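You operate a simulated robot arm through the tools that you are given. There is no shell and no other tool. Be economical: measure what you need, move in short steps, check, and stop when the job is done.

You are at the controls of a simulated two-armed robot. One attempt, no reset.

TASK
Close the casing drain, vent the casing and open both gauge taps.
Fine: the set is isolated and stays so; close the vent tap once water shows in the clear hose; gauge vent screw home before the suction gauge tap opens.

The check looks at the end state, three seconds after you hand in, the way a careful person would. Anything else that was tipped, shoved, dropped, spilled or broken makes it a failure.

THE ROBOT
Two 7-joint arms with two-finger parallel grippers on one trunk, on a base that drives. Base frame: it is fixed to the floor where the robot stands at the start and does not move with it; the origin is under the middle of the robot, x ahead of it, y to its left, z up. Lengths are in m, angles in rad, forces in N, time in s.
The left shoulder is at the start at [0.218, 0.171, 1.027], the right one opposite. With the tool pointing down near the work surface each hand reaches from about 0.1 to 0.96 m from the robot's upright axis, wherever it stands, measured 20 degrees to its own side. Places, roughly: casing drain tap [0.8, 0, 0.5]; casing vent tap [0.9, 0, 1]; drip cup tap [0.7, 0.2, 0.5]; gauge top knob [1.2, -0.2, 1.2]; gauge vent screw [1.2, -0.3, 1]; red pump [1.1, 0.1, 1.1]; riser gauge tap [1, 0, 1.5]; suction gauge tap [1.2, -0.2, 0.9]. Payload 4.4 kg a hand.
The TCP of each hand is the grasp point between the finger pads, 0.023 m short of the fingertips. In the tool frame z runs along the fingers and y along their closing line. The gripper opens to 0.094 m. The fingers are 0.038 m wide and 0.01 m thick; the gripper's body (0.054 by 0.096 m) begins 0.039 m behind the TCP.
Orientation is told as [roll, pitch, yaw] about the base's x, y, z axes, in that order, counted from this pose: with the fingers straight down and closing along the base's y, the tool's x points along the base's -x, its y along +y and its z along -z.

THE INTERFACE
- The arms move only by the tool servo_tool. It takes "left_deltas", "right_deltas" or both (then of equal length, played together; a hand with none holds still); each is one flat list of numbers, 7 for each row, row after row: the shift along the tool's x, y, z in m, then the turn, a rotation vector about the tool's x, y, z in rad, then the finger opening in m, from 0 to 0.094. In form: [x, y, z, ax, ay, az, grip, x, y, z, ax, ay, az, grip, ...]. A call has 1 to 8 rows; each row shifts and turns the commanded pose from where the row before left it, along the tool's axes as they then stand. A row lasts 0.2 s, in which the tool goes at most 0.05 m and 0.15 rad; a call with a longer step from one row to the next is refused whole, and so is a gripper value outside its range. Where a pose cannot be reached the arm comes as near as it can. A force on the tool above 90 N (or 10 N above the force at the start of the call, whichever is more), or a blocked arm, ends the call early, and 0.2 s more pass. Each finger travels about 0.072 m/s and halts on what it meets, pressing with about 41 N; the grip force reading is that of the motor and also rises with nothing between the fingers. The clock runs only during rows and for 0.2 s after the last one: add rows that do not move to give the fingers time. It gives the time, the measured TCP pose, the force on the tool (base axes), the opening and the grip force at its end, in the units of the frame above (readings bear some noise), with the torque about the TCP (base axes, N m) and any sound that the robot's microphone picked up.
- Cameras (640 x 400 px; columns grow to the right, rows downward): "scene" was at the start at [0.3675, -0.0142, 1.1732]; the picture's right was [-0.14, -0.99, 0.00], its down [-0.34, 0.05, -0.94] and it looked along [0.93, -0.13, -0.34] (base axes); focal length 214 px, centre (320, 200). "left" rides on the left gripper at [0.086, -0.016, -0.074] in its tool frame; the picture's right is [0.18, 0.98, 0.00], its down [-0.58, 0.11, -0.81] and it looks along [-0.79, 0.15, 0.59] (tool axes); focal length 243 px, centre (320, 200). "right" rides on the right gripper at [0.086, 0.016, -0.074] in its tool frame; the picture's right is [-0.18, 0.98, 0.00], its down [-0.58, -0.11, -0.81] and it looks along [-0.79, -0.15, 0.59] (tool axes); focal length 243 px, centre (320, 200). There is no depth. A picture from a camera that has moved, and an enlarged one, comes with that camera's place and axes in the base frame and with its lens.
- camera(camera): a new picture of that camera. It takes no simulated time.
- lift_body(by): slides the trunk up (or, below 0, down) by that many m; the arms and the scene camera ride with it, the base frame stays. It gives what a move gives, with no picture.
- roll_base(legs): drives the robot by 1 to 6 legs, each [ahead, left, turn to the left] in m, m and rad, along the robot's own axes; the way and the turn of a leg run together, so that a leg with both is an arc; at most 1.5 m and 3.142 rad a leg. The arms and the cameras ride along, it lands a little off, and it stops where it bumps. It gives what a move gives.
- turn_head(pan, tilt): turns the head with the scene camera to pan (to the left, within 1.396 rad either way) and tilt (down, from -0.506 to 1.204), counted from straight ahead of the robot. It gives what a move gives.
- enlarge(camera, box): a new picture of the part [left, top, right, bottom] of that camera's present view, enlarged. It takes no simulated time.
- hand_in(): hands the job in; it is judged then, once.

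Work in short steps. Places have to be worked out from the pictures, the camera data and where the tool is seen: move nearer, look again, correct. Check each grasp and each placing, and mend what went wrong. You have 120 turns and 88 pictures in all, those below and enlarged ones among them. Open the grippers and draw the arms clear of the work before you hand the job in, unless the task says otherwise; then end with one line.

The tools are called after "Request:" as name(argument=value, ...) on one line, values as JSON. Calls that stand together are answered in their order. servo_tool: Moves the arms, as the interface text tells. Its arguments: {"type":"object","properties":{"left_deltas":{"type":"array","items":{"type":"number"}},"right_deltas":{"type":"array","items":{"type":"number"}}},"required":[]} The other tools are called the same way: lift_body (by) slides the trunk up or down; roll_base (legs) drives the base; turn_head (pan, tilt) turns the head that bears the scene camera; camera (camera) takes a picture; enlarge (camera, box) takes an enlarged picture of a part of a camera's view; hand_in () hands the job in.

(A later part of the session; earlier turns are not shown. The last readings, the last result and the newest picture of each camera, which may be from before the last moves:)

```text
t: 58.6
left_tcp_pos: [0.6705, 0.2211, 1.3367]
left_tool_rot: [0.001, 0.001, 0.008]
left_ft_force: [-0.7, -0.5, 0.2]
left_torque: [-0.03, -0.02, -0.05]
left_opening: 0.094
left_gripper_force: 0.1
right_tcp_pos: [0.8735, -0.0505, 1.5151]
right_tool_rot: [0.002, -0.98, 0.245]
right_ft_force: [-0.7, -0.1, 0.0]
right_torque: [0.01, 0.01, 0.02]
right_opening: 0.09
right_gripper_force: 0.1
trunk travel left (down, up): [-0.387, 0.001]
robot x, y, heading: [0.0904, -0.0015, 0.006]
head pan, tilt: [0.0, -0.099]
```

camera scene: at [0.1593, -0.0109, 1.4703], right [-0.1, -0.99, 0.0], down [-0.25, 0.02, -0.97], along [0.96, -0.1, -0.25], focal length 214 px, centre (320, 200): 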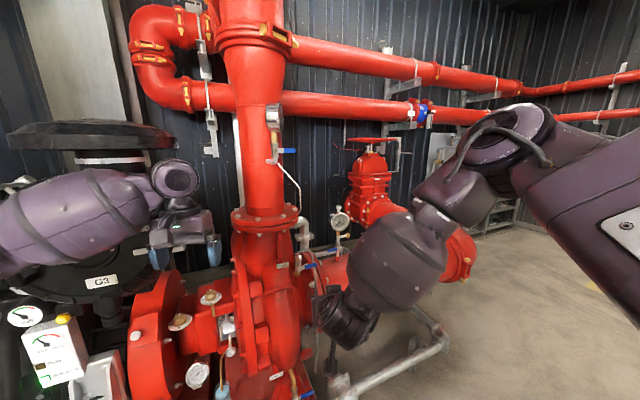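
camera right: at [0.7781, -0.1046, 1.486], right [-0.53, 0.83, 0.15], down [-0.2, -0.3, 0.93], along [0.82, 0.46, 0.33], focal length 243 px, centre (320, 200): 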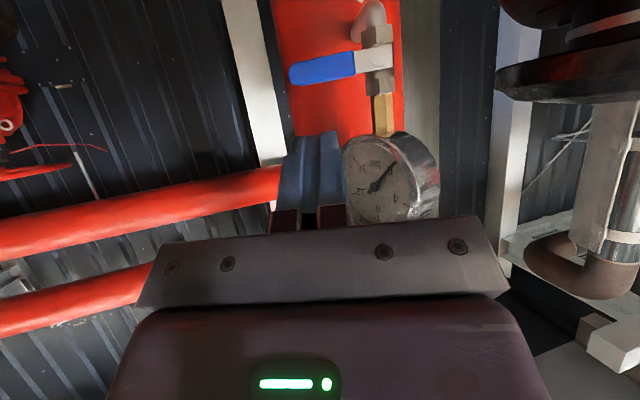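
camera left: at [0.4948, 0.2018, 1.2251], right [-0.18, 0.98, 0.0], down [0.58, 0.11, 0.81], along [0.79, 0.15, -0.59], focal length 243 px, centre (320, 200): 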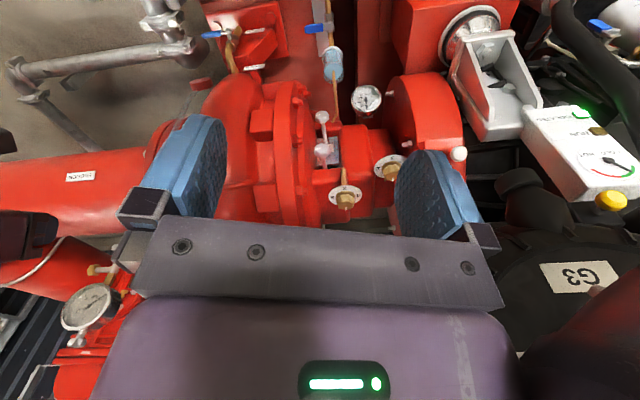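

Yaw 0.245 with fingers open. I advance with the left finger above the lever's end.

Request:
servo_tool(right_deltas=[-0.0093, -0.0034, 0.03, 0, 0, 0, 0.09, -0.0093, -0.0034, 0.03, 0, 0, 0, 0.09, -0.0127, -0.0057, 0.019, 0, 0, 0, 0.09, -0.0127, -0.0057, 0.019, 0, 0, 0, 0.09])

Request:
camera(camera="right")

```text
t: 59.6
left_tcp_pos: [0.6694, 0.2218, 1.3373]
left_tool_rot: [0.002, 0.002, 0.01]
left_ft_force: [1.3, -0.3, 0.8]
left_torque: [0.02, -0.01, 0.0]
left_opening: 0.0939
left_gripper_force: 0.0
right_tcp_pos: [0.9684, -0.038, 1.4928]
right_tool_rot: [0.001, -0.982, 0.251]
right_ft_force: [0.0, -0.1, 0.4]
right_torque: [0.0, 0.01, 0.0]
right_opening: 0.0901
right_gripper_force: 0.1
right hand out of reach, approached as far as the arm can: row 4
trunk travel left (down, up): [-0.387, 0.001]
robot x, y, heading: [0.0895, -0.0022, 0.008]
head pan, tilt: [0.0, -0.099]
```

```text
25 pictures are left
camera right: at [0.8587, -0.0497, 1.4644], right [-0.15, 0.98, 0.15], down [-0.31, -0.19, 0.93], along [0.94, 0.09, 0.33], focal length 243 px, centre (320, 200)
```

right: 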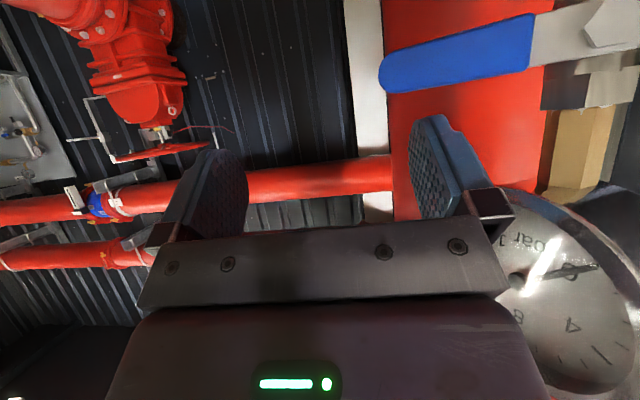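

The left finger sits just above the outer lever. Push down along the arc.

Request:
servo_tool(right_deltas=[0.0109, -0.0007, 0.0108, 0, 0, 0, 0.09, 0.0109, -0.0007, 0.0108, 0, 0, 0, 0.09, 0.012, 0.0039, 0.0092, 0, 0, 0, 0.09, 0.0128, 0.0063, 0.008, 0, 0, 0, 0.09])

Request:
camera(camera="right")

```text
t: 60.6
left_tcp_pos: [0.6696, 0.2206, 1.3375]
left_tool_rot: [0.0, 0.001, 0.007]
left_ft_force: [0.2, 0.1, 0.7]
left_torque: [0.02, 0.0, -0.01]
left_opening: 0.094
left_gripper_force: 0.1
right_tcp_pos: [0.9726, -0.031, 1.436]
right_tool_rot: [0.003, -0.981, 0.246]
right_ft_force: [-1.0, -0.2, 0.1]
right_torque: [-0.02, -0.01, -0.01]
right_opening: 0.0898
right_gripper_force: 0.0
trunk travel left (down, up): [-0.387, 0.001]
robot x, y, heading: [0.0912, -0.0018, 0.009]
head pan, tilt: [0.0, -0.099]
```

```text
24 pictures are left
camera right: at [0.8632, -0.0415, 1.4062], right [-0.14, 0.98, 0.15], down [-0.31, -0.19, 0.93], along [0.94, 0.09, 0.33], focal length 243 px, centre (320, 200)
```

right: 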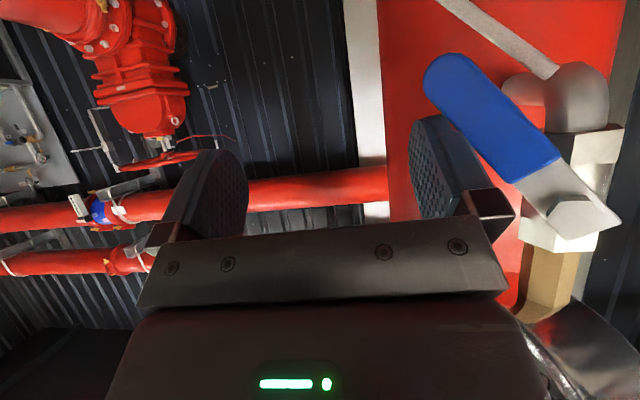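

It swings down freely (about 50°). Continue along the arc.

Request:
servo_tool(right_deltas=[0.0129, 0.0085, 0.0025, 0, 0, 0, 0.09, 0.0129, 0.0085, 0.0025, 0, 0, 0, 0.09, 0.0073, 0.0121, -0.0039, 0, 0, 0, 0.09, 0.0073, 0.0121, -0.0039, 0, 0, 0, 0.09])

Request:
camera(camera="right")

```text
t: 61.6
left_tcp_pos: [0.6717, 0.2165, 1.3364]
left_tool_rot: [0.004, 0.001, 0.007]
left_ft_force: [0.3, -0.1, 0.0]
left_torque: [0.01, 0.02, -0.01]
left_opening: 0.0941
left_gripper_force: 0.0
right_tcp_pos: [0.9421, -0.0086, 1.405]
right_tool_rot: [0.009, -0.982, 0.231]
right_ft_force: [12.8, -20.5, 6.7]
right_torque: [0.77, 0.35, -0.58]
right_opening: 0.0796
right_gripper_force: 0.0
trunk travel left (down, up): [-0.387, 0.001]
robot x, y, heading: [0.0899, -0.005, 0.011]
head pan, tilt: [0.0, -0.099]
```

```text
23 pictures are left
camera right: at [0.8324, -0.0183, 1.3751], right [-0.13, 0.98, 0.16], down [-0.31, -0.19, 0.93], along [0.94, 0.07, 0.33], focal length 243 px, centre (320, 200)
```

right: 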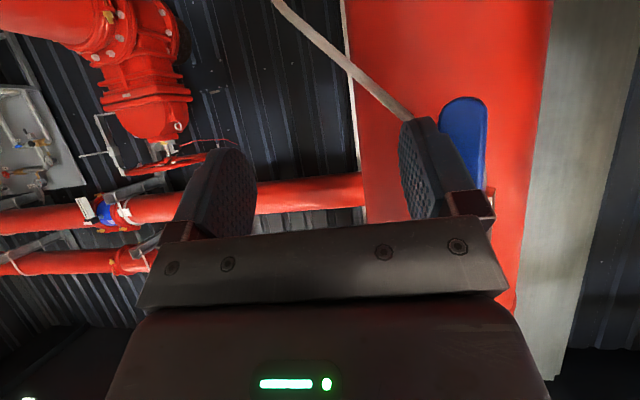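

The lever is about vertical down with ~24 N against it. One more small push to be sure, then back off and look.

Request:
servo_tool(right_deltas=[0.004, 0.007, -0.003, 0, 0, 0, 0.085, 0, 0.004, 0, 0, 0, 0, 0.085, 0, 0, 0, 0, 0, 0, 0.085])

Request:
servo_tool(right_deltas=[0, -0.03, -0.03, 0, 0, 0, 0.085, 0, -0.04, -0.03, 0, 0, 0, 0.085, 0, -0.02, -0.04, 0, 0, 0, 0.085])

Request:
camera(camera="right")

Request:
enlarge(camera="scene", box=[240, 180, 360, 300])

```text
t: 62.4
left_tcp_pos: [0.6719, 0.2148, 1.3355]
left_tool_rot: [0.005, 0.004, 0.007]
left_ft_force: [1.0, 0.1, 0.5]
left_torque: [0.0, -0.01, 0.04]
left_opening: 0.0942
left_gripper_force: 0.1
right_tcp_pos: [0.9365, -0.0032, 1.4023]
right_tool_rot: [0.011, -0.982, 0.226]
right_ft_force: [18.8, -35.1, 2.7]
right_torque: [0.81, 0.37, -0.77]
right_opening: 0.068
right_gripper_force: 0.1
trunk travel left (down, up): [-0.387, 0.001]
robot x, y, heading: [0.0954, 0.0018, 0.006]
head pan, tilt: [0.0, -0.099]
```

```text
t: 63.2
left_tcp_pos: [0.6678, 0.2206, 1.3378]
left_tool_rot: [0.0, 0.001, 0.007]
left_ft_force: [-0.2, -0.6, 0.2]
left_torque: [0.0, 0.0, 0.01]
left_opening: 0.0941
left_gripper_force: 0.1
right_tcp_pos: [0.8712, -0.0939, 1.4618]
right_tool_rot: [0.004, -0.983, 0.252]
right_ft_force: [-0.6, -0.1, 0.7]
right_torque: [0.0, 0.02, -0.01]
right_opening: 0.0851
right_gripper_force: 0.0
trunk travel left (down, up): [-0.387, 0.001]
robot x, y, heading: [0.0899, 0.0027, 0.006]
head pan, tilt: [0.0, -0.099]
```

```text
22 pictures are left
camera right: at [0.7605, -0.1046, 1.4307], right [-0.15, 0.98, 0.15], down [-0.31, -0.19, 0.93], along [0.94, 0.09, 0.33], focal length 243 px, centre (320, 200)
```

right: 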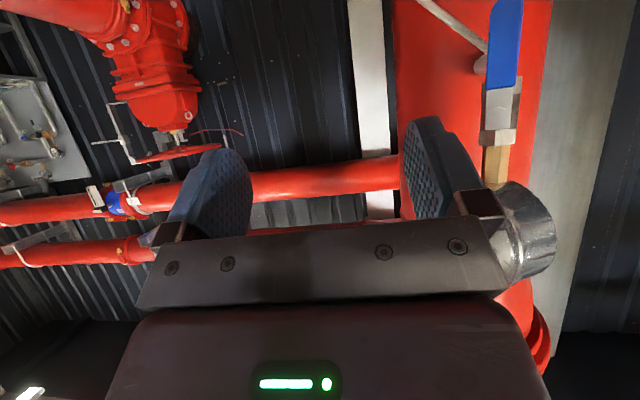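

```text
3.33 times, centred on (300, 240) of scene
camera zoom: at [0.2344, -0.0033, 1.5899], right [0.01, -1.0, 0.0], down [0.1, 0.0, -0.99], along [0.99, 0.01, 0.1], focal length 715 px, centre (387, 67)
```

zoom: 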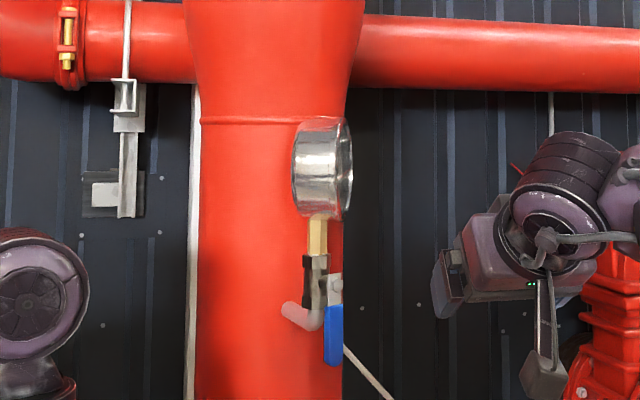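

Riser tap is open (lever in line, pointing down). Next I plan the drive to the suction gauge: withdraw the right hand and look at the floor to the right.

Request:
servo_tool(right_deltas=[0.02, -0.03, -0.03, 0.1163, 0, 0.0778, 0.0, 0.02, -0.03, -0.03, 0.1163, 0, 0.0778, 0.0, 0.02, -0.03, -0.03, 0, 0, 0, 0.0, 0.02, -0.03, -0.03, 0, 0, 0, 0.0])

Request:
turn_head(pan=-0.75, tilt=0.75)

Request:
camera(camera="scene")

```text
t: 64.2
left_tcp_pos: [0.6676, 0.2202, 1.3376]
left_tool_rot: [0.002, 0.0, 0.008]
left_ft_force: [-0.7, -0.4, 0.1]
left_torque: [0.01, -0.05, -0.02]
left_opening: 0.0941
left_gripper_force: 0.1
right_tcp_pos: [0.7333, -0.2282, 1.4589]
right_tool_rot: [0.004, -0.982, -0.035]
right_ft_force: [-0.3, -0.1, -0.1]
right_torque: [-0.02, 0.0, 0.0]
right_opening: 0.0
right_gripper_force: 40.8
trunk travel left (down, up): [-0.387, 0.001]
robot x, y, heading: [0.091, -0.0051, 0.009]
head pan, tilt: [0.0, -0.099]
```

```text
t: 65.4
left_tcp_pos: [0.6706, 0.2212, 1.3351]
left_tool_rot: [-0.001, 0.001, 0.009]
left_ft_force: [0.2, -0.2, -0.8]
left_torque: [-0.04, -0.01, 0.01]
left_opening: 0.0939
left_gripper_force: 0.1
right_tcp_pos: [0.7361, -0.2266, 1.4572]
right_tool_rot: [0.001, -0.98, -0.034]
right_ft_force: [-0.2, 1.0, -0.1]
right_torque: [-0.01, 0.01, -0.03]
right_opening: 0.0
right_gripper_force: 41.0
trunk travel left (down, up): [-0.387, 0.001]
robot x, y, heading: [0.0904, -0.0015, 0.007]
head pan, tilt: [-0.75, 0.75]
```

```text
20 pictures are left
camera scene: at [0.2105, -0.0596, 1.5129], right [-0.68, -0.74, 0.0], down [-0.5, 0.46, -0.73], along [0.54, -0.5, -0.68], focal length 214 px, centre (320, 200)
```

scene: 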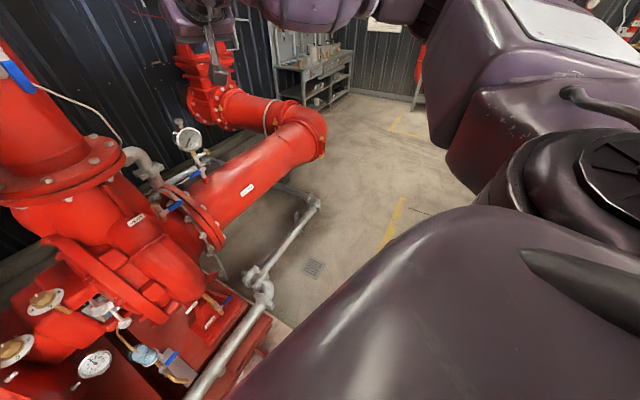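

The clear floor lies right of the plinth; the low galvanised pipe runs from about (0.78,-0.2) to (1.08,-0.81). I'll back off, sidestep right, go ahead and turn left, to stand near (0.48,-0.75) facing ~57° left, so the right hand can point along +y at the screw.

Request:
roll_base(legs=[[-0.08, 0, 0], [0, -0.75, 0], [0.45, 0, 0], [0, 0, 1.0]])

Request:
turn_head(pan=-0.4, tilt=0.4)

Request:
camera(camera="scene")

```text
t: 77.9
left_tcp_pos: [0.6062, -0.1456, 1.3354]
left_tool_rot: [0.0, 0.001, 0.993]
left_ft_force: [0.7, -0.5, -1.5]
left_torque: [-0.02, -0.01, -0.01]
left_opening: 0.0939
left_gripper_force: 0.0
right_tcp_pos: [1.0162, -0.3371, 1.4578]
right_tool_rot: [0.001, -0.981, 0.953]
right_ft_force: [0.0, 1.5, 1.4]
right_torque: [0.02, 0.01, 0.02]
right_opening: 0.0001
right_gripper_force: 40.7
trunk travel left (down, up): [-0.387, 0.001]
robot x, y, heading: [0.4718, -0.7523, 0.989]
head pan, tilt: [-0.75, 0.75]
```

```text
t: 78.7
left_tcp_pos: [0.6066, -0.1463, 1.3361]
left_tool_rot: [0.0, 0.003, 0.994]
left_ft_force: [-0.8, -0.4, 0.3]
left_torque: [0.02, -0.03, 0.02]
left_opening: 0.0939
left_gripper_force: 0.2
right_tcp_pos: [1.0161, -0.3377, 1.4574]
right_tool_rot: [0.004, -0.981, 0.953]
right_ft_force: [0.4, 0.5, -0.5]
right_torque: [0.04, -0.03, 0.01]
right_opening: 0.0
right_gripper_force: 41.2
trunk travel left (down, up): [-0.387, 0.001]
robot x, y, heading: [0.4725, -0.7529, 0.991]
head pan, tilt: [-0.4, 0.4]
```

```text
19 pictures are left
camera scene: at [0.5829, -0.6541, 1.5439], right [0.56, -0.83, 0.0], down [-0.32, -0.22, -0.92], along [0.76, 0.51, -0.39], focal length 214 px, centre (320, 200)
```

scene: 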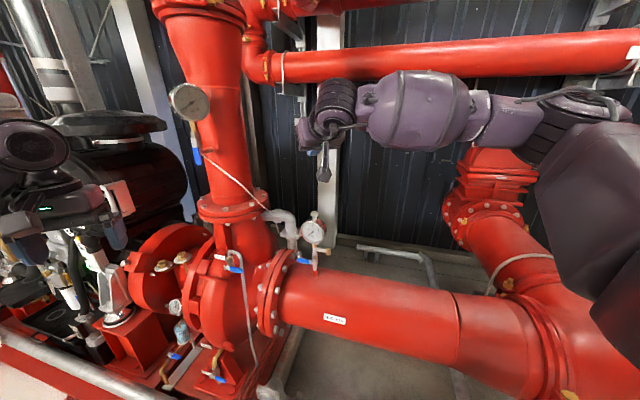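

Landed well, everything clear. Zoom on the suction gauge set.

Request:
enlarge(camera="scene", box=[285, 200, 350, 290])

```text
4.44 times, centred on (318, 245) of scene
camera zoom: at [0.5829, -0.6541, 1.5439], right [0.56, -0.83, 0.0], down [-0.32, -0.22, -0.92], along [0.76, 0.51, -0.39], focal length 953 px, centre (331, 0)
```

zoom: 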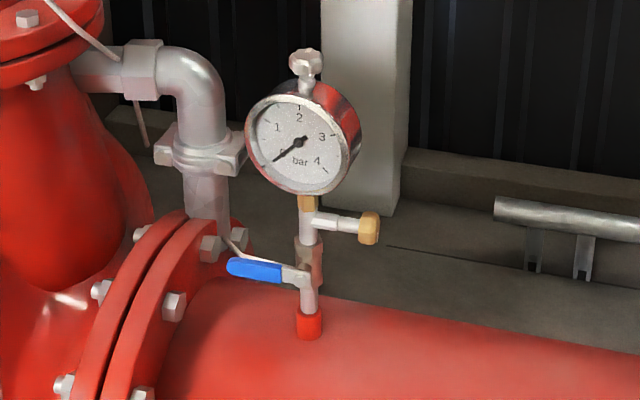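

Screw is about [1.195, -0.27, 1.003] with axis roughly along -y. I lower the right hand to a standoff at [1.10, -0.45, 1.10].

Request:
servo_tool(right_deltas=[0.0394, -0.0161, 0.0198, 0, 0, 0, 0.05, 0.0394, -0.0161, 0.0198, 0, 0, 0, 0.05, 0.0394, -0.0161, 0.0198, 0, 0, 0, 0.05, 0.0394, -0.0161, 0.0198, 0, 0, 0, 0.05, 0.0394, -0.0161, 0.0198, 0, 0, 0, 0.05, 0.0394, -0.0161, 0.0198, 0, 0, 0, 0.05, 0.0394, -0.0161, 0.0198, 0, 0, 0, 0.05, 0.0394, -0.0161, 0.0198, 0, 0, 0, 0.05])

Request:
servo_tool(right_deltas=[0, 0, 0, -0.0831, 0, -0.0556, 0.05, 0, 0, 0, -0.0831, 0, -0.0556, 0.05, 0, 0, 0, -0.0831, 0, -0.0556, 0.05, 0, 0, 0, -0.0831, 0, -0.0556, 0.05, 0, 0, 0, -0.0831, 0, -0.0556, 0.05, 0, 0, 0, -0.0831, 0, -0.0556, 0.05])

Request:
servo_tool(right_deltas=[0, 0, 0, 0, -0.12, 0, 0.05, 0, 0, 0, 0, -0.12, 0, 0.05, 0, 0, 0, 0, -0.12, 0, 0.05, 0, 0, 0, 0, -0.12, 0, 0.05, 0, 0, 0, 0, -0.1, 0, 0.05])

Request:
camera(camera="right")

```text
t: 80.5
left_tcp_pos: [0.6069, -0.1436, 1.336]
left_tool_rot: [0.0, 0.001, 0.995]
left_ft_force: [0.0, -0.9, -0.5]
left_torque: [-0.01, -0.01, -0.01]
left_opening: 0.0942
left_gripper_force: 0.0
right_tcp_pos: [1.0924, -0.4449, 1.1066]
right_tool_rot: [-0.003, -0.979, 0.959]
right_ft_force: [-0.3, -1.6, -1.0]
right_torque: [0.05, -0.02, 0.02]
right_opening: 0.0501
right_gripper_force: 0.0
trunk travel left (down, up): [-0.387, 0.001]
robot x, y, heading: [0.4734, -0.7566, 0.995]
head pan, tilt: [-0.4, 0.4]
```

```text
t: 81.9
left_tcp_pos: [0.6068, -0.1456, 1.3363]
left_tool_rot: [0.0, 0.003, 0.995]
left_ft_force: [-0.7, 0.6, 0.4]
left_torque: [0.02, 0.02, 0.01]
left_opening: 0.0941
left_gripper_force: 0.0
right_tcp_pos: [1.0952, -0.4482, 1.1059]
right_tool_rot: [0.0, -0.981, 1.556]
right_ft_force: [-0.8, 0.0, -0.2]
right_torque: [-0.02, 0.0, -0.01]
right_opening: 0.0501
right_gripper_force: 0.1
trunk travel left (down, up): [-0.387, 0.001]
robot x, y, heading: [0.4707, -0.7518, 0.992]
head pan, tilt: [-0.4, 0.4]
```

```text
t: 83.1
left_tcp_pos: [0.607, -0.146, 1.3358]
left_tool_rot: [-0.002, 0.002, 0.994]
left_ft_force: [0.8, 0.1, -0.5]
left_torque: [-0.01, -0.02, -0.03]
left_opening: 0.0941
left_gripper_force: 0.1
right_tcp_pos: [1.0971, -0.4467, 1.1083]
right_tool_rot: [0.042, -1.565, 1.514]
right_ft_force: [0.5, 0.4, -0.1]
right_torque: [0.01, 0.01, 0.06]
right_opening: 0.05
right_gripper_force: 0.0
trunk travel left (down, up): [-0.387, 0.001]
robot x, y, heading: [0.4758, -0.7533, 0.997]
head pan, tilt: [-0.4, 0.4]
```

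```text
17 pictures are left
camera right: at [1.0803, -0.5217, 1.0226], right [-0.98, 0.02, 0.18], down [0.1, -0.8, 0.59], along [0.16, 0.59, 0.79], focal length 243 px, centre (320, 200)
```

right: 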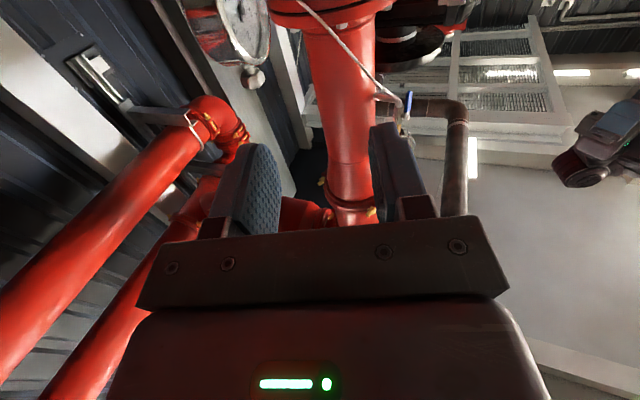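

Hand is horizontal along +y. I move to a standoff behind the screw: [1.195, -0.36, 1.003].

Request:
servo_tool(right_deltas=[0.0263, -0.0245, 0.0218, 0, 0, 0, 0.05, 0.0263, -0.0245, 0.0218, 0, 0, 0, 0.05, 0.0263, -0.0245, 0.0218, 0, 0, 0, 0.05, 0.0263, -0.0245, 0.0218, 0, 0, 0, 0.05])

Request:
camera(camera="right")

Request:
enlarge(camera="scene", box=[280, 200, 380, 290])

```text
t: 84.1
left_tcp_pos: [0.6073, -0.1436, 1.3348]
left_tool_rot: [0.001, 0.002, 0.995]
left_ft_force: [0.6, -0.3, -0.8]
left_torque: [-0.07, 0.01, 0.01]
left_opening: 0.094
left_gripper_force: 0.0
right_tcp_pos: [1.1963, -0.3618, 1.0016]
right_tool_rot: [0.131, -1.56, 1.428]
right_ft_force: [-0.4, 0.5, -0.1]
right_torque: [0.0, -0.04, -0.02]
right_opening: 0.05
right_gripper_force: 0.1
trunk travel left (down, up): [-0.387, 0.001]
robot x, y, heading: [0.4718, -0.7521, 0.994]
head pan, tilt: [-0.4, 0.4]
```

```text
16 pictures are left
camera right: at [1.1787, -0.4354, 0.9168], right [-0.98, 0.01, 0.19], down [0.1, -0.8, 0.59], along [0.16, 0.6, 0.79], focal length 243 px, centre (320, 200)
```

right: 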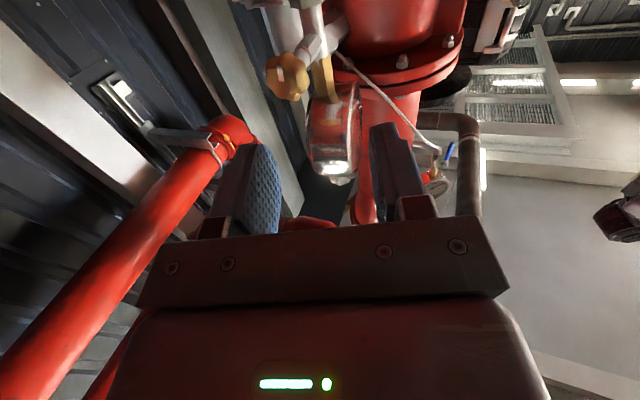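

```text
4.44 times, centred on (330, 245) of scene
camera zoom: at [0.5829, -0.6521, 1.5438], right [0.56, -0.83, 0.0], down [-0.32, -0.22, -0.92], along [0.76, 0.51, -0.39], focal length 953 px, centre (276, 0)
```

zoom: 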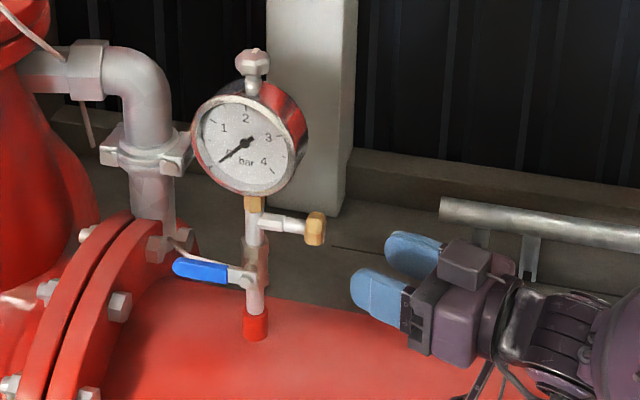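

Screw head is at [1.219, -0.269, 0.993] and its stub points (0.46,-0.89), so the hand should aim along (-0.46, 0.89). I yaw 0.48 rad further left, shifting the standoff accordingly.

Request:
servo_tool(right_deltas=[0, -0.015, 0, -0.12, 0, 0, 0.05, 0, -0.015, 0, -0.12, 0, 0, 0.05, 0, -0.015, 0, -0.12, 0, 0, 0.05, 0, -0.01, 0, -0.12, 0, 0, 0.05, 0, 0, 0, 0, 0, 0, 0.05])

Request:
camera(camera="right")

```text
t: 85.3
left_tcp_pos: [0.6082, -0.148, 1.3378]
left_tool_rot: [0.001, 0.0, 0.993]
left_ft_force: [-0.1, -0.4, 0.0]
left_torque: [0.03, 0.0, -0.01]
left_opening: 0.0937
left_gripper_force: 0.0
right_tcp_pos: [1.1949, -0.3835, 1.0341]
right_tool_rot: [0.708, -1.562, 1.329]
right_ft_force: [1.1, -0.9, -0.7]
right_torque: [0.05, -0.03, -0.01]
right_opening: 0.0504
right_gripper_force: 0.0
right hand out of reach, approached as far as the arm can: row 2, 3, 4
trunk travel left (down, up): [-0.387, 0.001]
robot x, y, heading: [0.477, -0.7492, 0.992]
head pan, tilt: [-0.4, 0.4]
```

```text
14 pictures are left
camera right: at [1.2145, -0.4572, 0.9486], right [-0.88, -0.44, 0.19], down [0.46, -0.67, 0.59], along [-0.13, 0.6, 0.79], focal length 243 px, centre (320, 200)
```

right: 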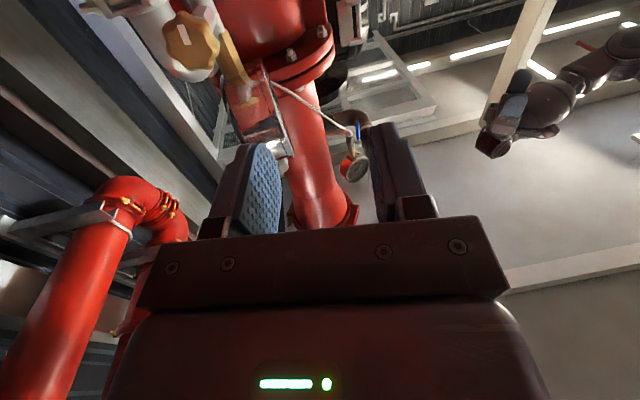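

Orientation is attained but the arm is at its reach. I back the hand off and up, then lower the trunk 15 cm to gain reach.

Request:
servo_tool(right_deltas=[-0.04, 0, -0.02, 0, 0, 0, 0.05, -0.04, 0, -0.02, 0, 0, 0, 0.05, -0.04, 0, -0.02, 0, 0, 0, 0.05, -0.035, 0, -0.01, 0, 0, 0, 0.05])

Request:
lift_body(by=-0.15)

```text
t: 86.3
left_tcp_pos: [0.6062, -0.1462, 1.3352]
left_tool_rot: [-0.001, -0.002, 0.992]
left_ft_force: [-0.6, 0.6, -0.2]
left_torque: [0.0, -0.05, 0.0]
left_opening: 0.0941
left_gripper_force: 0.0
right_tcp_pos: [1.2256, -0.4448, 1.1904]
right_tool_rot: [0.589, -1.562, 1.449]
right_ft_force: [0.3, -0.1, 0.1]
right_torque: [0.02, -0.02, -0.02]
right_opening: 0.0499
right_gripper_force: 0.0
trunk travel left (down, up): [-0.387, 0.001]
robot x, y, heading: [0.4768, -0.7545, 0.992]
head pan, tilt: [-0.4, 0.4]
```

```text
t: 88.1
left_tcp_pos: [0.6065, -0.1466, 1.1885]
left_tool_rot: [0.001, -0.001, 0.994]
left_ft_force: [0.8, -0.3, -0.1]
left_torque: [0.0, -0.03, 0.0]
left_opening: 0.0942
left_gripper_force: 0.0
right_tcp_pos: [1.226, -0.4441, 1.0418]
right_tool_rot: [0.436, -1.562, 1.601]
right_ft_force: [1.2, -0.3, 0.1]
right_torque: [-0.02, -0.01, -0.03]
right_opening: 0.0501
right_gripper_force: 0.1
trunk travel left (down, up): [-0.237, 0.151]
robot x, y, heading: [0.4748, -0.7513, 0.993]
head pan, tilt: [-0.4, 0.4]
```

Now the standoff 7 cm out along the screw's axis.

Request:
servo_tool(right_deltas=[0.0163, -0.0242, 0.0298, 0, 0, 0, 0.05, 0.0163, -0.0242, 0.0298, 0, 0, 0, 0.05, 0.0163, -0.0242, 0.0298, 0, 0, 0, 0.05, 0, 0, 0, 0, 0, 0, 0.05])

Request:
camera(camera="right")

```text
t: 89.1
left_tcp_pos: [0.6062, -0.1487, 1.1876]
left_tool_rot: [0.002, 0.0, 0.992]
left_ft_force: [-0.8, -0.7, -0.4]
left_torque: [0.05, 0.02, -0.01]
left_opening: 0.0939
left_gripper_force: 0.0
right_tcp_pos: [1.2523, -0.331, 0.9908]
right_tool_rot: [0.618, -1.563, 1.417]
right_ft_force: [0.4, 0.0, 0.7]
right_torque: [-0.01, 0.01, 0.04]
right_opening: 0.0501
right_gripper_force: 0.1
trunk travel left (down, up): [-0.237, 0.151]
robot x, y, heading: [0.4721, -0.7503, 0.995]
head pan, tilt: [-0.4, 0.4]
```

```text
13 pictures are left
camera right: at [1.2714, -0.4044, 0.9061], right [-0.88, -0.44, 0.19], down [0.46, -0.67, 0.59], along [-0.13, 0.6, 0.79], focal length 243 px, centre (320, 200)
```

right: 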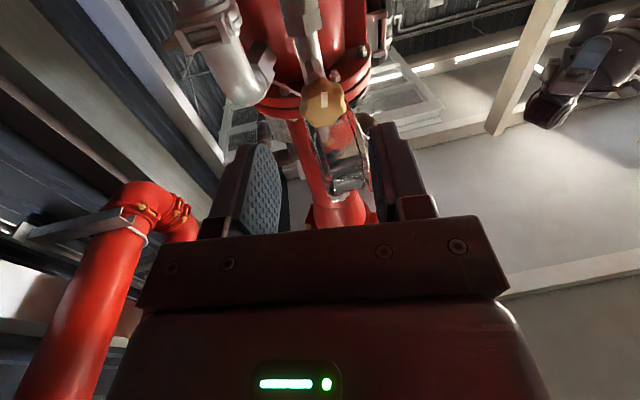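

Well aligned with the screw head. I advance 5 cm and grip it.

Request:
servo_tool(right_deltas=[0, 0, 0.026, 0, 0, 0, 0.05, 0, 0, 0.026, 0, 0, 0, 0.05, 0, 0, 0, 0, 0, 0, 0.0, 0, 0, 0, 0, 0, 0, 0.0, 0, 0, 0, 0, 0, 0, 0.0])

Request:
camera(camera="right")

```text
t: 90.3
left_tcp_pos: [0.6072, -0.1456, 1.1857]
left_tool_rot: [0.001, 0.002, 0.995]
left_ft_force: [-0.2, 0.0, 0.6]
left_torque: [-0.01, 0.04, 0.0]
left_opening: 0.0938
left_gripper_force: 0.1
right_tcp_pos: [1.2276, -0.2846, 0.99]
right_tool_rot: [0.627, -1.563, 1.41]
right_ft_force: [-3.9, 2.0, -1.1]
right_torque: [0.14, 0.02, -0.38]
right_opening: 0.0316
right_gripper_force: 44.5
trunk travel left (down, up): [-0.237, 0.151]
robot x, y, heading: [0.4763, -0.7551, 0.99]
head pan, tilt: [-0.4, 0.4]
```

```text
12 pictures are left
camera right: at [1.2469, -0.358, 0.9046], right [-0.88, -0.44, 0.19], down [0.46, -0.67, 0.59], along [-0.13, 0.6, 0.79], focal length 243 px, centre (320, 200)
```

right: 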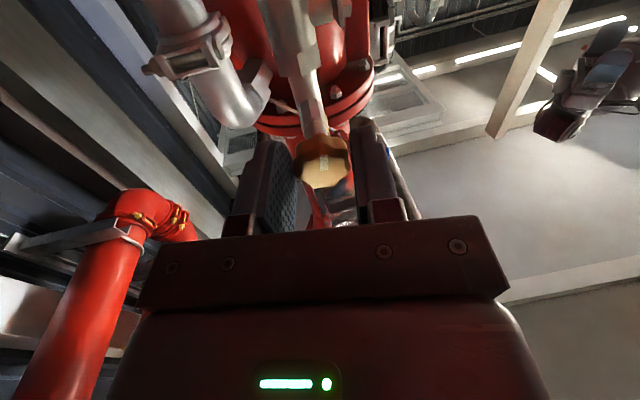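

Gripped (31.6 mm). Turn clockwise (+ about the tool axis).

Request:
servo_tool(right_deltas=[0, 0, 0, 0, 0, 0.12, 0, 0, 0, 0, 0, 0, 0.12, 0, 0, 0, 0, 0, 0, 0.12, 0, 0, 0, 0, 0, 0, 0.12, 0])

```text
t: 91.3
left_tcp_pos: [0.6054, -0.1474, 1.1873]
left_tool_rot: [0.001, 0.0, 0.994]
left_ft_force: [-0.1, -0.4, 0.3]
left_torque: [0.02, -0.03, 0.03]
left_opening: 0.0941
left_gripper_force: 0.1
right_tcp_pos: [1.2248, -0.2859, 0.9905]
right_tool_rot: [1.558, -1.084, 0.479]
right_ft_force: [-18.8, -10.2, 0.5]
right_torque: [0.97, 0.23, -0.49]
right_opening: 0.0312
right_gripper_force: 45.4
trunk travel left (down, up): [-0.237, 0.151]
robot x, y, heading: [0.4738, -0.751, 0.993]
head pan, tilt: [-0.4, 0.4]
```

It turns with little torque. Continue, with a 2 mm correction for the side force.

Request:
servo_tool(right_deltas=[0.001, 0.0018, 0, 0, 0, 0.12, 0, 0, 0, 0, 0, 0, 0.13, 0, 0, 0, 0, 0, 0, 0.13, 0, 0, 0, 0, 0, 0, 0.13, 0, 0, 0, 0, 0, 0, 0.13, 0])

Request:
camera(camera="right")

```text
t: 92.5
left_tcp_pos: [0.6046, -0.1491, 1.1883]
left_tool_rot: [0.0, -0.003, 0.994]
left_ft_force: [0.7, -0.2, 0.1]
left_torque: [0.01, -0.02, -0.01]
left_opening: 0.0941
left_gripper_force: 0.1
right_tcp_pos: [1.2239, -0.289, 0.9941]
right_tool_rot: [1.565, -0.446, 0.469]
right_ft_force: [-12.9, -9.1, 12.2]
right_torque: [0.39, 0.07, -0.53]
right_opening: 0.0304
right_gripper_force: 45.1
trunk travel left (down, up): [-0.237, 0.151]
robot x, y, heading: [0.473, -0.7535, 0.993]
head pan, tilt: [-0.4, 0.4]
```

```text
11 pictures are left
camera right: at [1.1821, -0.3908, 0.9713], right [-0.23, -0.11, 0.97], down [0.87, -0.46, 0.16], along [0.43, 0.88, 0.21], focal length 243 px, centre (320, 200)
```

right: 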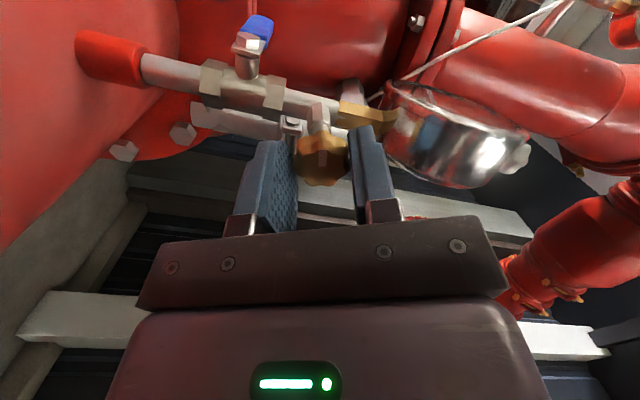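

Still gripping; 1.1 rad turned so far. Continue.

Request:
servo_tool(right_deltas=[0, 0, 0, 0, 0, 0.13, 0, 0, 0, 0, 0, 0, 0.13, 0, 0, 0, 0, 0, 0, 0.13, 0, 0, 0, 0, 0, 0, 0.13, 0, 0, 0, 0, 0, 0, 0.13, 0])

```text
t: 93.7
left_tcp_pos: [0.6024, -0.1488, 1.1895]
left_tool_rot: [0.001, -0.003, 0.995]
left_ft_force: [0.4, -0.4, 0.1]
left_torque: [0.0, 0.02, -0.02]
left_opening: 0.0937
left_gripper_force: 0.1
right_tcp_pos: [1.2247, -0.2872, 0.9963]
right_tool_rot: [1.568, 0.202, 0.465]
right_ft_force: [-7.3, -12.3, 29.3]
right_torque: [1.42, 0.44, 0.58]
right_opening: 0.0299
right_gripper_force: 44.7
trunk travel left (down, up): [-0.237, 0.151]
robot x, y, heading: [0.4695, -0.752, 0.993]
head pan, tilt: [-0.4, 0.4]
```

1.77 rad turned; side load building, so I correct 3 mm upward and continue.

Request:
servo_tool(right_deltas=[0.0016, 0.0027, 0, 0, 0, 0.0, 0, 0, 0, 0, 0, 0, 0.13, 0, 0, 0, 0, 0, 0, 0.13, 0, 0, 0, 0, 0, 0, 0.13, 0, 0, 0, 0, 0, 0, 0.13, 0])

Request:
camera(camera="right")

```text
t: 94.9
left_tcp_pos: [0.6052, -0.1476, 1.1887]
left_tool_rot: [0.001, -0.001, 0.993]
left_ft_force: [0.1, -0.1, 0.5]
left_torque: [0.0, 0.0, 0.01]
left_opening: 0.0943
left_gripper_force: 0.1
right_tcp_pos: [1.2257, -0.2876, 0.9972]
right_tool_rot: [1.566, 0.722, 0.461]
right_ft_force: [7.3, 0.5, 30.2]
right_torque: [1.6, 0.49, 0.23]
right_opening: 0.0309
right_gripper_force: 45.2
trunk travel left (down, up): [-0.237, 0.151]
robot x, y, heading: [0.474, -0.7524, 0.996]
head pan, tilt: [-0.4, 0.4]
```

```text
10 pictures are left
camera right: at [1.2107, -0.3767, 1.0676], right [0.7, 0.35, 0.62], down [0.69, -0.56, -0.46], along [0.18, 0.75, -0.64], focal length 243 px, centre (320, 200)
```

right: 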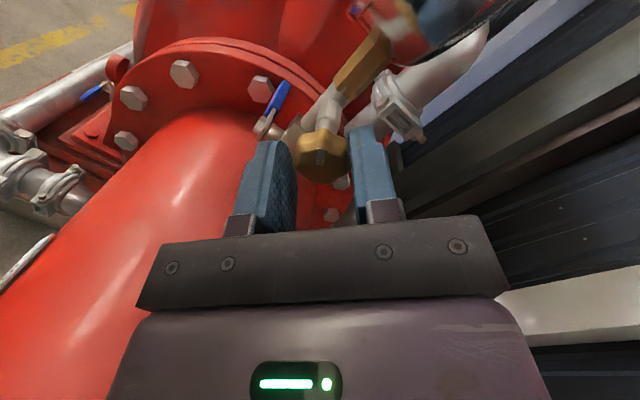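

No slip (mark keeps its place between the fingers), 2.3 rad turned, no stop yet. Continue.

Request:
servo_tool(right_deltas=[0, 0, 0, 0, 0, 0.13, 0, 0, 0, 0, 0, 0, 0.13, 0, 0, 0, 0, 0, 0, 0.13, 0, 0, 0, 0, 0, 0, 0.13, 0, 0, 0, 0, 0, 0, 0.13, 0])

```text
t: 96.1
left_tcp_pos: [0.6063, -0.1474, 1.1862]
left_tool_rot: [0.0, 0.0, 0.994]
left_ft_force: [-0.2, 0.1, 0.0]
left_torque: [-0.01, -0.03, 0.0]
left_opening: 0.094
left_gripper_force: 0.2
right_tcp_pos: [1.228, -0.2857, 0.9968]
right_tool_rot: [1.562, 1.372, 0.45]
right_ft_force: [23.7, 6.6, 30.4]
right_torque: [1.43, -0.16, -0.75]
right_opening: 0.0315
right_gripper_force: 45.2
trunk travel left (down, up): [-0.237, 0.151]
robot x, y, heading: [0.4736, -0.754, 0.991]
head pan, tilt: [-0.4, 0.4]
```

Axis torque is rising (~0.8 N m). I correct the side load and try a little further.

Request:
servo_tool(right_deltas=[0.0025, 0.0026, 0, 0, 0, 0, 0, 0, 0, 0, 0, 0, 0.1, 0, 0, 0, 0, 0, 0, 0.1, 0, 0, 0, 0, 0, 0, 0.1, 0])

```text
t: 97.1
left_tcp_pos: [0.6066, -0.1461, 1.1859]
left_tool_rot: [0.001, 0.0, 0.992]
left_ft_force: [0.1, -0.8, -0.5]
left_torque: [-0.04, -0.01, 0.03]
left_opening: 0.0941
left_gripper_force: 0.1
right_tcp_pos: [1.2285, -0.2861, 0.9911]
right_tool_rot: [-1.491, 1.461, -2.596]
right_ft_force: [19.7, 3.3, 8.1]
right_torque: [0.78, -0.04, -0.83]
right_opening: 0.0315
right_gripper_force: 45.0
trunk travel left (down, up): [-0.237, 0.151]
robot x, y, heading: [0.4737, -0.7504, 0.994]
head pan, tilt: [-0.4, 0.4]
```

Still no stop; keep turning.

Request:
servo_tool(right_deltas=[0, 0, 0, 0, 0, 0.13, 0, 0, 0, 0, 0, 0, 0.13, 0, 0, 0, 0, 0, 0, 0.13, 0, 0, 0, 0, 0, 0, 0.13, 0, 0, 0, 0, 0, 0, 0.13, 0])

Request:
enlarge(camera="scene", box=[280, 170, 380, 270])

```text
t: 98.3
left_tcp_pos: [0.6067, -0.1464, 1.1875]
left_tool_rot: [0.002, 0.002, 0.993]
left_ft_force: [-0.5, 0.6, 0.5]
left_torque: [0.01, -0.01, 0.03]
left_opening: 0.094
left_gripper_force: 0.0
right_tcp_pos: [1.2278, -0.2868, 0.9937]
right_tool_rot: [-1.558, 0.813, -2.666]
right_ft_force: [3.8, -9.5, -3.3]
right_torque: [0.24, -0.71, -0.78]
right_opening: 0.031
right_gripper_force: 44.9
trunk travel left (down, up): [-0.237, 0.151]
robot x, y, heading: [0.4759, -0.7525, 0.997]
head pan, tilt: [-0.4, 0.4]
```

```text
4.00 times, centred on (330, 220) of scene
camera zoom: at [0.6059, -0.6203, 1.3902], right [0.56, -0.83, 0.0], down [-0.32, -0.22, -0.92], along [0.76, 0.52, -0.39], focal length 858 px, centre (280, 120)
```

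zoom: 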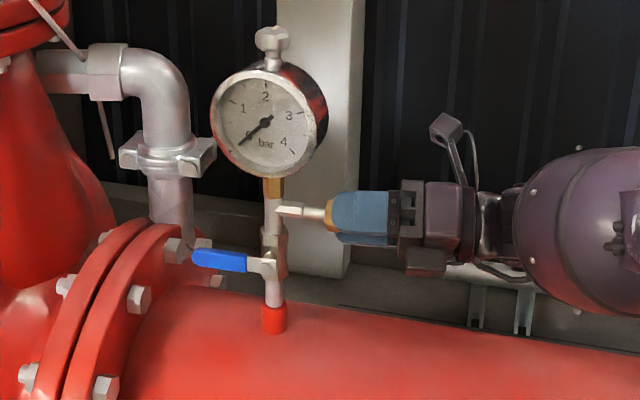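

I check whether the screw still turns with the fingers.

Request:
enlarge(camera="right", box=[240, 80, 410, 210])

```text
3.08 times, centred on (325, 145) of right
camera zoom: at [1.3241, -0.3193, 1.0467], right [0.53, 0.26, -0.81], down [-0.06, -0.94, -0.34], along [-0.85, 0.23, -0.48], focal length 746 px, centre (305, 369)
```

zoom: 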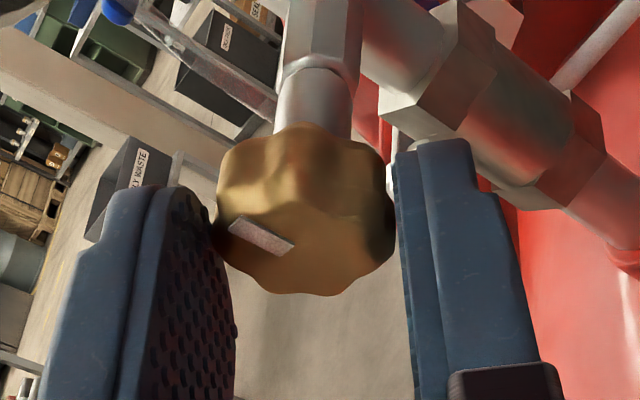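

The face mark has shifted about 70° relative to the fingers: the screw stopped and the pads slipped. I turn a bit more to confirm by torque and the mark.

Request:
servo_tool(right_deltas=[0, 0, 0, 0, 0, 0.13, 0, 0, 0, 0, 0, 0, 0.13, 0, 0, 0, 0, 0, 0, 0.13, 0])

Request:
enlarge(camera="right", box=[240, 80, 410, 210])

```text
t: 99.1
left_tcp_pos: [0.6067, -0.1465, 1.1861]
left_tool_rot: [0.003, 0.001, 0.994]
left_ft_force: [-0.1, -0.7, 0.0]
left_torque: [0.0, -0.02, 0.01]
left_opening: 0.0941
left_gripper_force: 0.1
right_tcp_pos: [1.2264, -0.2849, 0.9956]
right_tool_rot: [-1.563, 0.423, -2.672]
right_ft_force: [4.4, -4.8, -0.9]
right_torque: [-0.07, -0.72, -0.49]
right_opening: 0.0303
right_gripper_force: 45.0
trunk travel left (down, up): [-0.237, 0.151]
robot x, y, heading: [0.474, -0.7476, 0.996]
head pan, tilt: [-0.4, 0.4]
```

```text
3.08 times, centred on (325, 145) of right
camera zoom: at [1.3368, -0.3125, 1.0166], right [0.22, 0.1, -0.97], down [-0.15, -0.98, -0.13], along [-0.96, 0.18, -0.2], focal length 746 px, centre (305, 369)
```

zoom: 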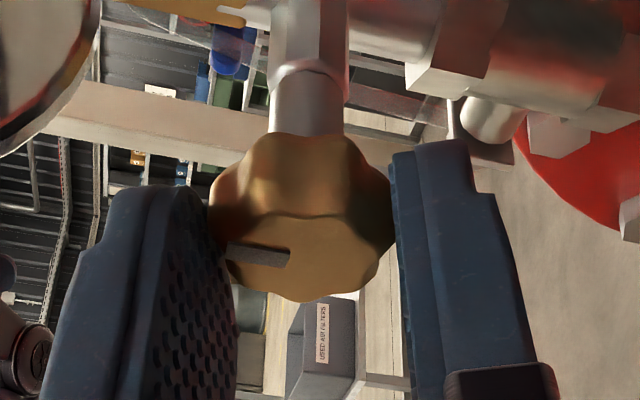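

Over the last 22° of turn the mark moved back by the same angle against the fingers, so the screw is home and fixed. I release, retreat along its axis, and unroll the wrist.

Request:
servo_tool(right_deltas=[0, 0, 0, 0, 0, 0, 0.06, 0, 0, 0, 0, 0, 0, 0.06, 0, 0, -0.04, 0, 0, 0, 0.06, 0, 0, -0.04, 0, 0, 0, 0.06, 0, 0, -0.04, 0, 0, 0, 0.06, 0, 0, 0, 0, 0, -0.149, 0.06, 0, 0, 0, 0, 0, -0.149, 0.06, 0, 0, 0, 0, 0, -0.149, 0.06])

Request:
servo_tool(right_deltas=[0, 0, 0, 0, 0, -0.149, 0.06, 0, 0, 0, 0, 0, -0.149, 0.06, 0, 0, 0, 0, 0, -0.149, 0.06, 0, 0, 0, 0, 0, -0.149, 0.06, 0, 0, 0, 0, 0, -0.149, 0.06, 0, 0, 0, 0, 0, -0.149, 0.06, 0, 0, 0, 0, 0, -0.149, 0.06, 0, 0, 0, 0, 0, -0.149, 0.06])

Request:
servo_tool(right_deltas=[0, 0, 0, 0, 0, -0.149, 0.06, 0, 0, 0, 0, 0, -0.149, 0.06, 0, 0, 0, 0, 0, -0.149, 0.06, 0, 0, 0, 0, 0, -0.149, 0.06, 0, 0, 0, 0, 0, -0.149, 0.06, 0, 0, 0, 0, 0, -0.149, 0.06, 0, 0, 0, 0, 0, -0.149, 0.06])

```text
t: 100.9
left_tcp_pos: [0.6052, -0.1461, 1.186]
left_tool_rot: [0.001, 0.002, 0.997]
left_ft_force: [0.2, -0.4, 0.5]
left_torque: [-0.01, -0.03, -0.02]
left_opening: 0.0942
left_gripper_force: 0.0
right_tcp_pos: [1.2798, -0.3909, 0.9954]
right_tool_rot: [-1.559, 0.875, -2.667]
right_ft_force: [0.6, 0.8, 0.4]
right_torque: [0.0, -0.02, 0.01]
right_opening: 0.0601
right_gripper_force: 0.0
trunk travel left (down, up): [-0.237, 0.151]
robot x, y, heading: [0.4742, -0.7536, 0.992]
head pan, tilt: [-0.4, 0.4]
```

```text
t: 102.7
left_tcp_pos: [0.6061, -0.1463, 1.187]
left_tool_rot: [-0.001, 0.002, 0.994]
left_ft_force: [-0.1, -0.1, -0.7]
left_torque: [0.01, 0.0, 0.02]
left_opening: 0.0937
left_gripper_force: 0.1
right_tcp_pos: [1.2805, -0.3919, 0.9965]
right_tool_rot: [1.555, 1.073, 0.452]
right_ft_force: [0.2, 0.1, -1.0]
right_torque: [-0.03, -0.03, -0.01]
right_opening: 0.06
right_gripper_force: 0.1
trunk travel left (down, up): [-0.237, 0.151]
robot x, y, heading: [0.4767, -0.7547, 0.996]
head pan, tilt: [-0.4, 0.4]
```

```text
t: 104.3
left_tcp_pos: [0.6068, -0.1466, 1.1862]
left_tool_rot: [0.0, 0.002, 0.995]
left_ft_force: [0.5, 0.6, 0.1]
left_torque: [-0.04, 0.01, -0.04]
left_opening: 0.0937
left_gripper_force: 0.0
right_tcp_pos: [1.2807, -0.3928, 0.9962]
right_tool_rot: [1.565, 0.03, 0.463]
right_ft_force: [0.2, 1.3, -0.3]
right_torque: [0.02, -0.01, 0.01]
right_opening: 0.06
right_gripper_force: 0.1
trunk travel left (down, up): [-0.237, 0.151]
robot x, y, heading: [0.4731, -0.7541, 0.993]
head pan, tilt: [-0.4, 0.4]
```

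Roll is right (closing line vertical). I shift to (1.06,-0.44) and yaw the hand round to point along the tap's stem (0.89, 0.46).

Request:
servo_tool(right_deltas=[0.0438, 0, 0.0107, 0, 0, 0, 0.05, 0.0438, 0, 0.0107, 0, 0, 0, 0.05, 0.0438, 0, 0.0107, 0, 0, 0, 0.05, 0.0438, 0, 0.0107, 0, 0, 0, 0.05, 0.0438, 0, 0.0107, 0, 0, 0, 0.05])

Request:
servo_tool(right_deltas=[0, 0, 0, 0, -0.149, 0, 0.05, 0, 0, 0, 0, -0.149, 0, 0.05, 0, 0, 0, 0, -0.149, 0, 0.05, 0, 0, 0, 0, -0.149, 0, 0.05, 0, 0, 0, 0, -0.149, 0, 0.05, 0, 0, 0, 0, -0.149, 0, 0.05, 0, 0, 0, 0, -0.149, 0, 0.05])

Request:
servo_tool(right_deltas=[0, 0, 0, 0, -0.128, 0, 0.05, 0, 0, 0, 0, -0.128, 0, 0.05, 0, 0, 0, 0, -0.128, 0, 0.05, 0, 0, 0, 0, -0.128, 0, 0.05])

```text
t: 105.5
left_tcp_pos: [0.6061, -0.1477, 1.1863]
left_tool_rot: [0.0, 0.002, 0.995]
left_ft_force: [-0.3, -0.2, -0.1]
left_torque: [-0.02, -0.02, -0.02]
left_opening: 0.0941
left_gripper_force: 0.0
right_tcp_pos: [1.0591, -0.4463, 1.0046]
right_tool_rot: [1.563, 0.03, 0.465]
right_ft_force: [-1.2, 0.7, -0.5]
right_torque: [-0.02, 0.0, -0.03]
right_opening: 0.05
right_gripper_force: 0.0
trunk travel left (down, up): [-0.237, 0.151]
robot x, y, heading: [0.4729, -0.7529, 0.992]
head pan, tilt: [-0.4, 0.4]
```

```text
t: 107.1
left_tcp_pos: [0.6065, -0.1465, 1.1858]
left_tool_rot: [0.0, 0.001, 0.996]
left_ft_force: [0.2, 0.4, -0.1]
left_torque: [-0.02, -0.01, 0.0]
left_opening: 0.094
left_gripper_force: 0.0
right_tcp_pos: [1.061, -0.4433, 1.0022]
right_tool_rot: [1.537, 0.009, -0.58]
right_ft_force: [0.7, 1.1, -0.1]
right_torque: [0.0, -0.02, 0.0]
right_opening: 0.0498
right_gripper_force: 0.2
trunk travel left (down, up): [-0.237, 0.151]
robot x, y, heading: [0.4746, -0.7482, 0.999]
head pan, tilt: [-0.4, 0.4]
```

```text
t: 108.1
left_tcp_pos: [0.6068, -0.1467, 1.187]
left_tool_rot: [-0.001, 0.002, 0.994]
left_ft_force: [-0.5, -0.1, -0.3]
left_torque: [-0.05, 0.01, -0.01]
left_opening: 0.0941
left_gripper_force: 0.0
right_tcp_pos: [1.0614, -0.4437, 1.0031]
right_tool_rot: [1.536, -0.007, -1.092]
right_ft_force: [0.1, -1.4, -0.4]
right_torque: [0.01, -0.01, 0.0]
right_opening: 0.0499
right_gripper_force: 0.0
trunk travel left (down, up): [-0.237, 0.151]
robot x, y, heading: [0.4743, -0.7538, 0.996]
head pan, tilt: [-0.4, 0.4]
```

Orientation is right. I go to the standoff 10 cm in front of the suction tap lever and look.

Request:
servo_tool(right_deltas=[0.04, -0.0114, 0.0212, 0, 0, 0, 0.05, 0.04, -0.0114, 0.0212, 0, 0, 0, 0.05, 0.04, -0.0114, 0.0212, 0, 0, 0, 0.05, 0.04, -0.0114, 0.0212, 0, 0, 0, 0.05, 0.04, -0.0114, 0.0212, 0, 0, 0, 0.05, 0, 0, 0, 0, 0, 0, 0.05])

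Request:
camera(camera="right")

```text
t: 109.5
left_tcp_pos: [0.607, -0.1463, 1.1863]
left_tool_rot: [-0.003, -0.001, 0.994]
left_ft_force: [0.3, 0.1, 0.7]
left_torque: [0.02, 0.02, -0.01]
left_opening: 0.094
left_gripper_force: 0.0
right_tcp_pos: [1.0635, -0.2181, 0.9402]
right_tool_rot: [1.538, -0.006, -1.088]
right_ft_force: [-0.1, -0.2, -0.6]
right_torque: [-0.01, 0.01, 0.03]
right_opening: 0.0501
right_gripper_force: 0.1
trunk travel left (down, up): [-0.237, 0.151]
robot x, y, heading: [0.4731, -0.7501, 0.992]
head pan, tilt: [-0.4, 0.4]
```

```text
6 pictures are left
camera right: at [0.9576, -0.1738, 0.9593], right [0.11, -0.14, 0.98], down [-0.45, -0.89, -0.08], along [0.89, -0.43, -0.16], focal length 243 px, centre (320, 200)
```

right: 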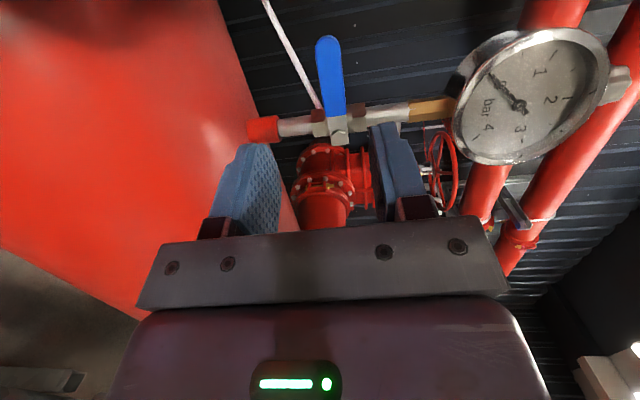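

The lever is at z≈0.946, running toward +y at about x≈1.165–1.18, centred between the fingers' levels. I advance to straddle it and narrow the fingers to 28 mm.

Request:
servo_tool(right_deltas=[-0.0012, 0.002, 0.0357, 0, 0, 0, 0.05, -0.0012, 0.002, 0.0357, 0, 0, 0, 0.05, -0.0012, 0.002, 0.0357, 0, 0, 0, 0.05, 0, 0, 0, 0, 0, 0, 0.028, 0, 0, 0, 0, 0, 0, 0.028])

Request:
camera(camera="right")

```text
t: 110.7
left_tcp_pos: [0.6061, -0.1459, 1.186]
left_tool_rot: [0.0, 0.002, 0.996]
left_ft_force: [-0.2, -0.8, -0.1]
left_torque: [-0.01, 0.04, -0.01]
left_opening: 0.094
left_gripper_force: 0.2
right_tcp_pos: [1.1589, -0.1726, 0.9428]
right_tool_rot: [1.538, -0.007, -1.09]
right_ft_force: [-0.2, 0.5, -0.4]
right_torque: [-0.01, 0.03, 0.02]
right_opening: 0.0277
right_gripper_force: 0.1
trunk travel left (down, up): [-0.237, 0.151]
robot x, y, heading: [0.4708, -0.75, 0.992]
head pan, tilt: [-0.4, 0.4]
```

```text
5 pictures are left
camera right: at [1.0535, -0.13, 0.9615], right [0.11, -0.14, 0.98], down [-0.45, -0.89, -0.08], along [0.89, -0.43, -0.16], focal length 243 px, centre (320, 200)
```

right: 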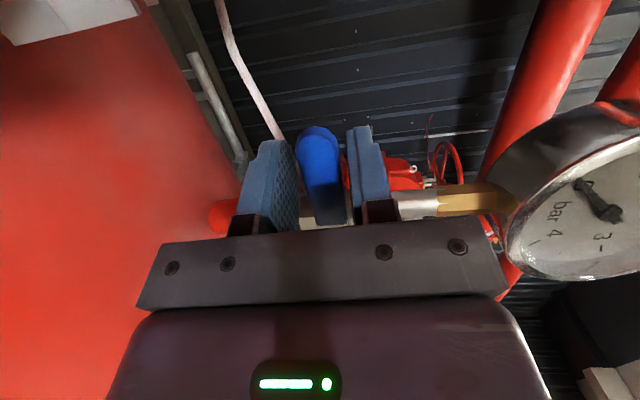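

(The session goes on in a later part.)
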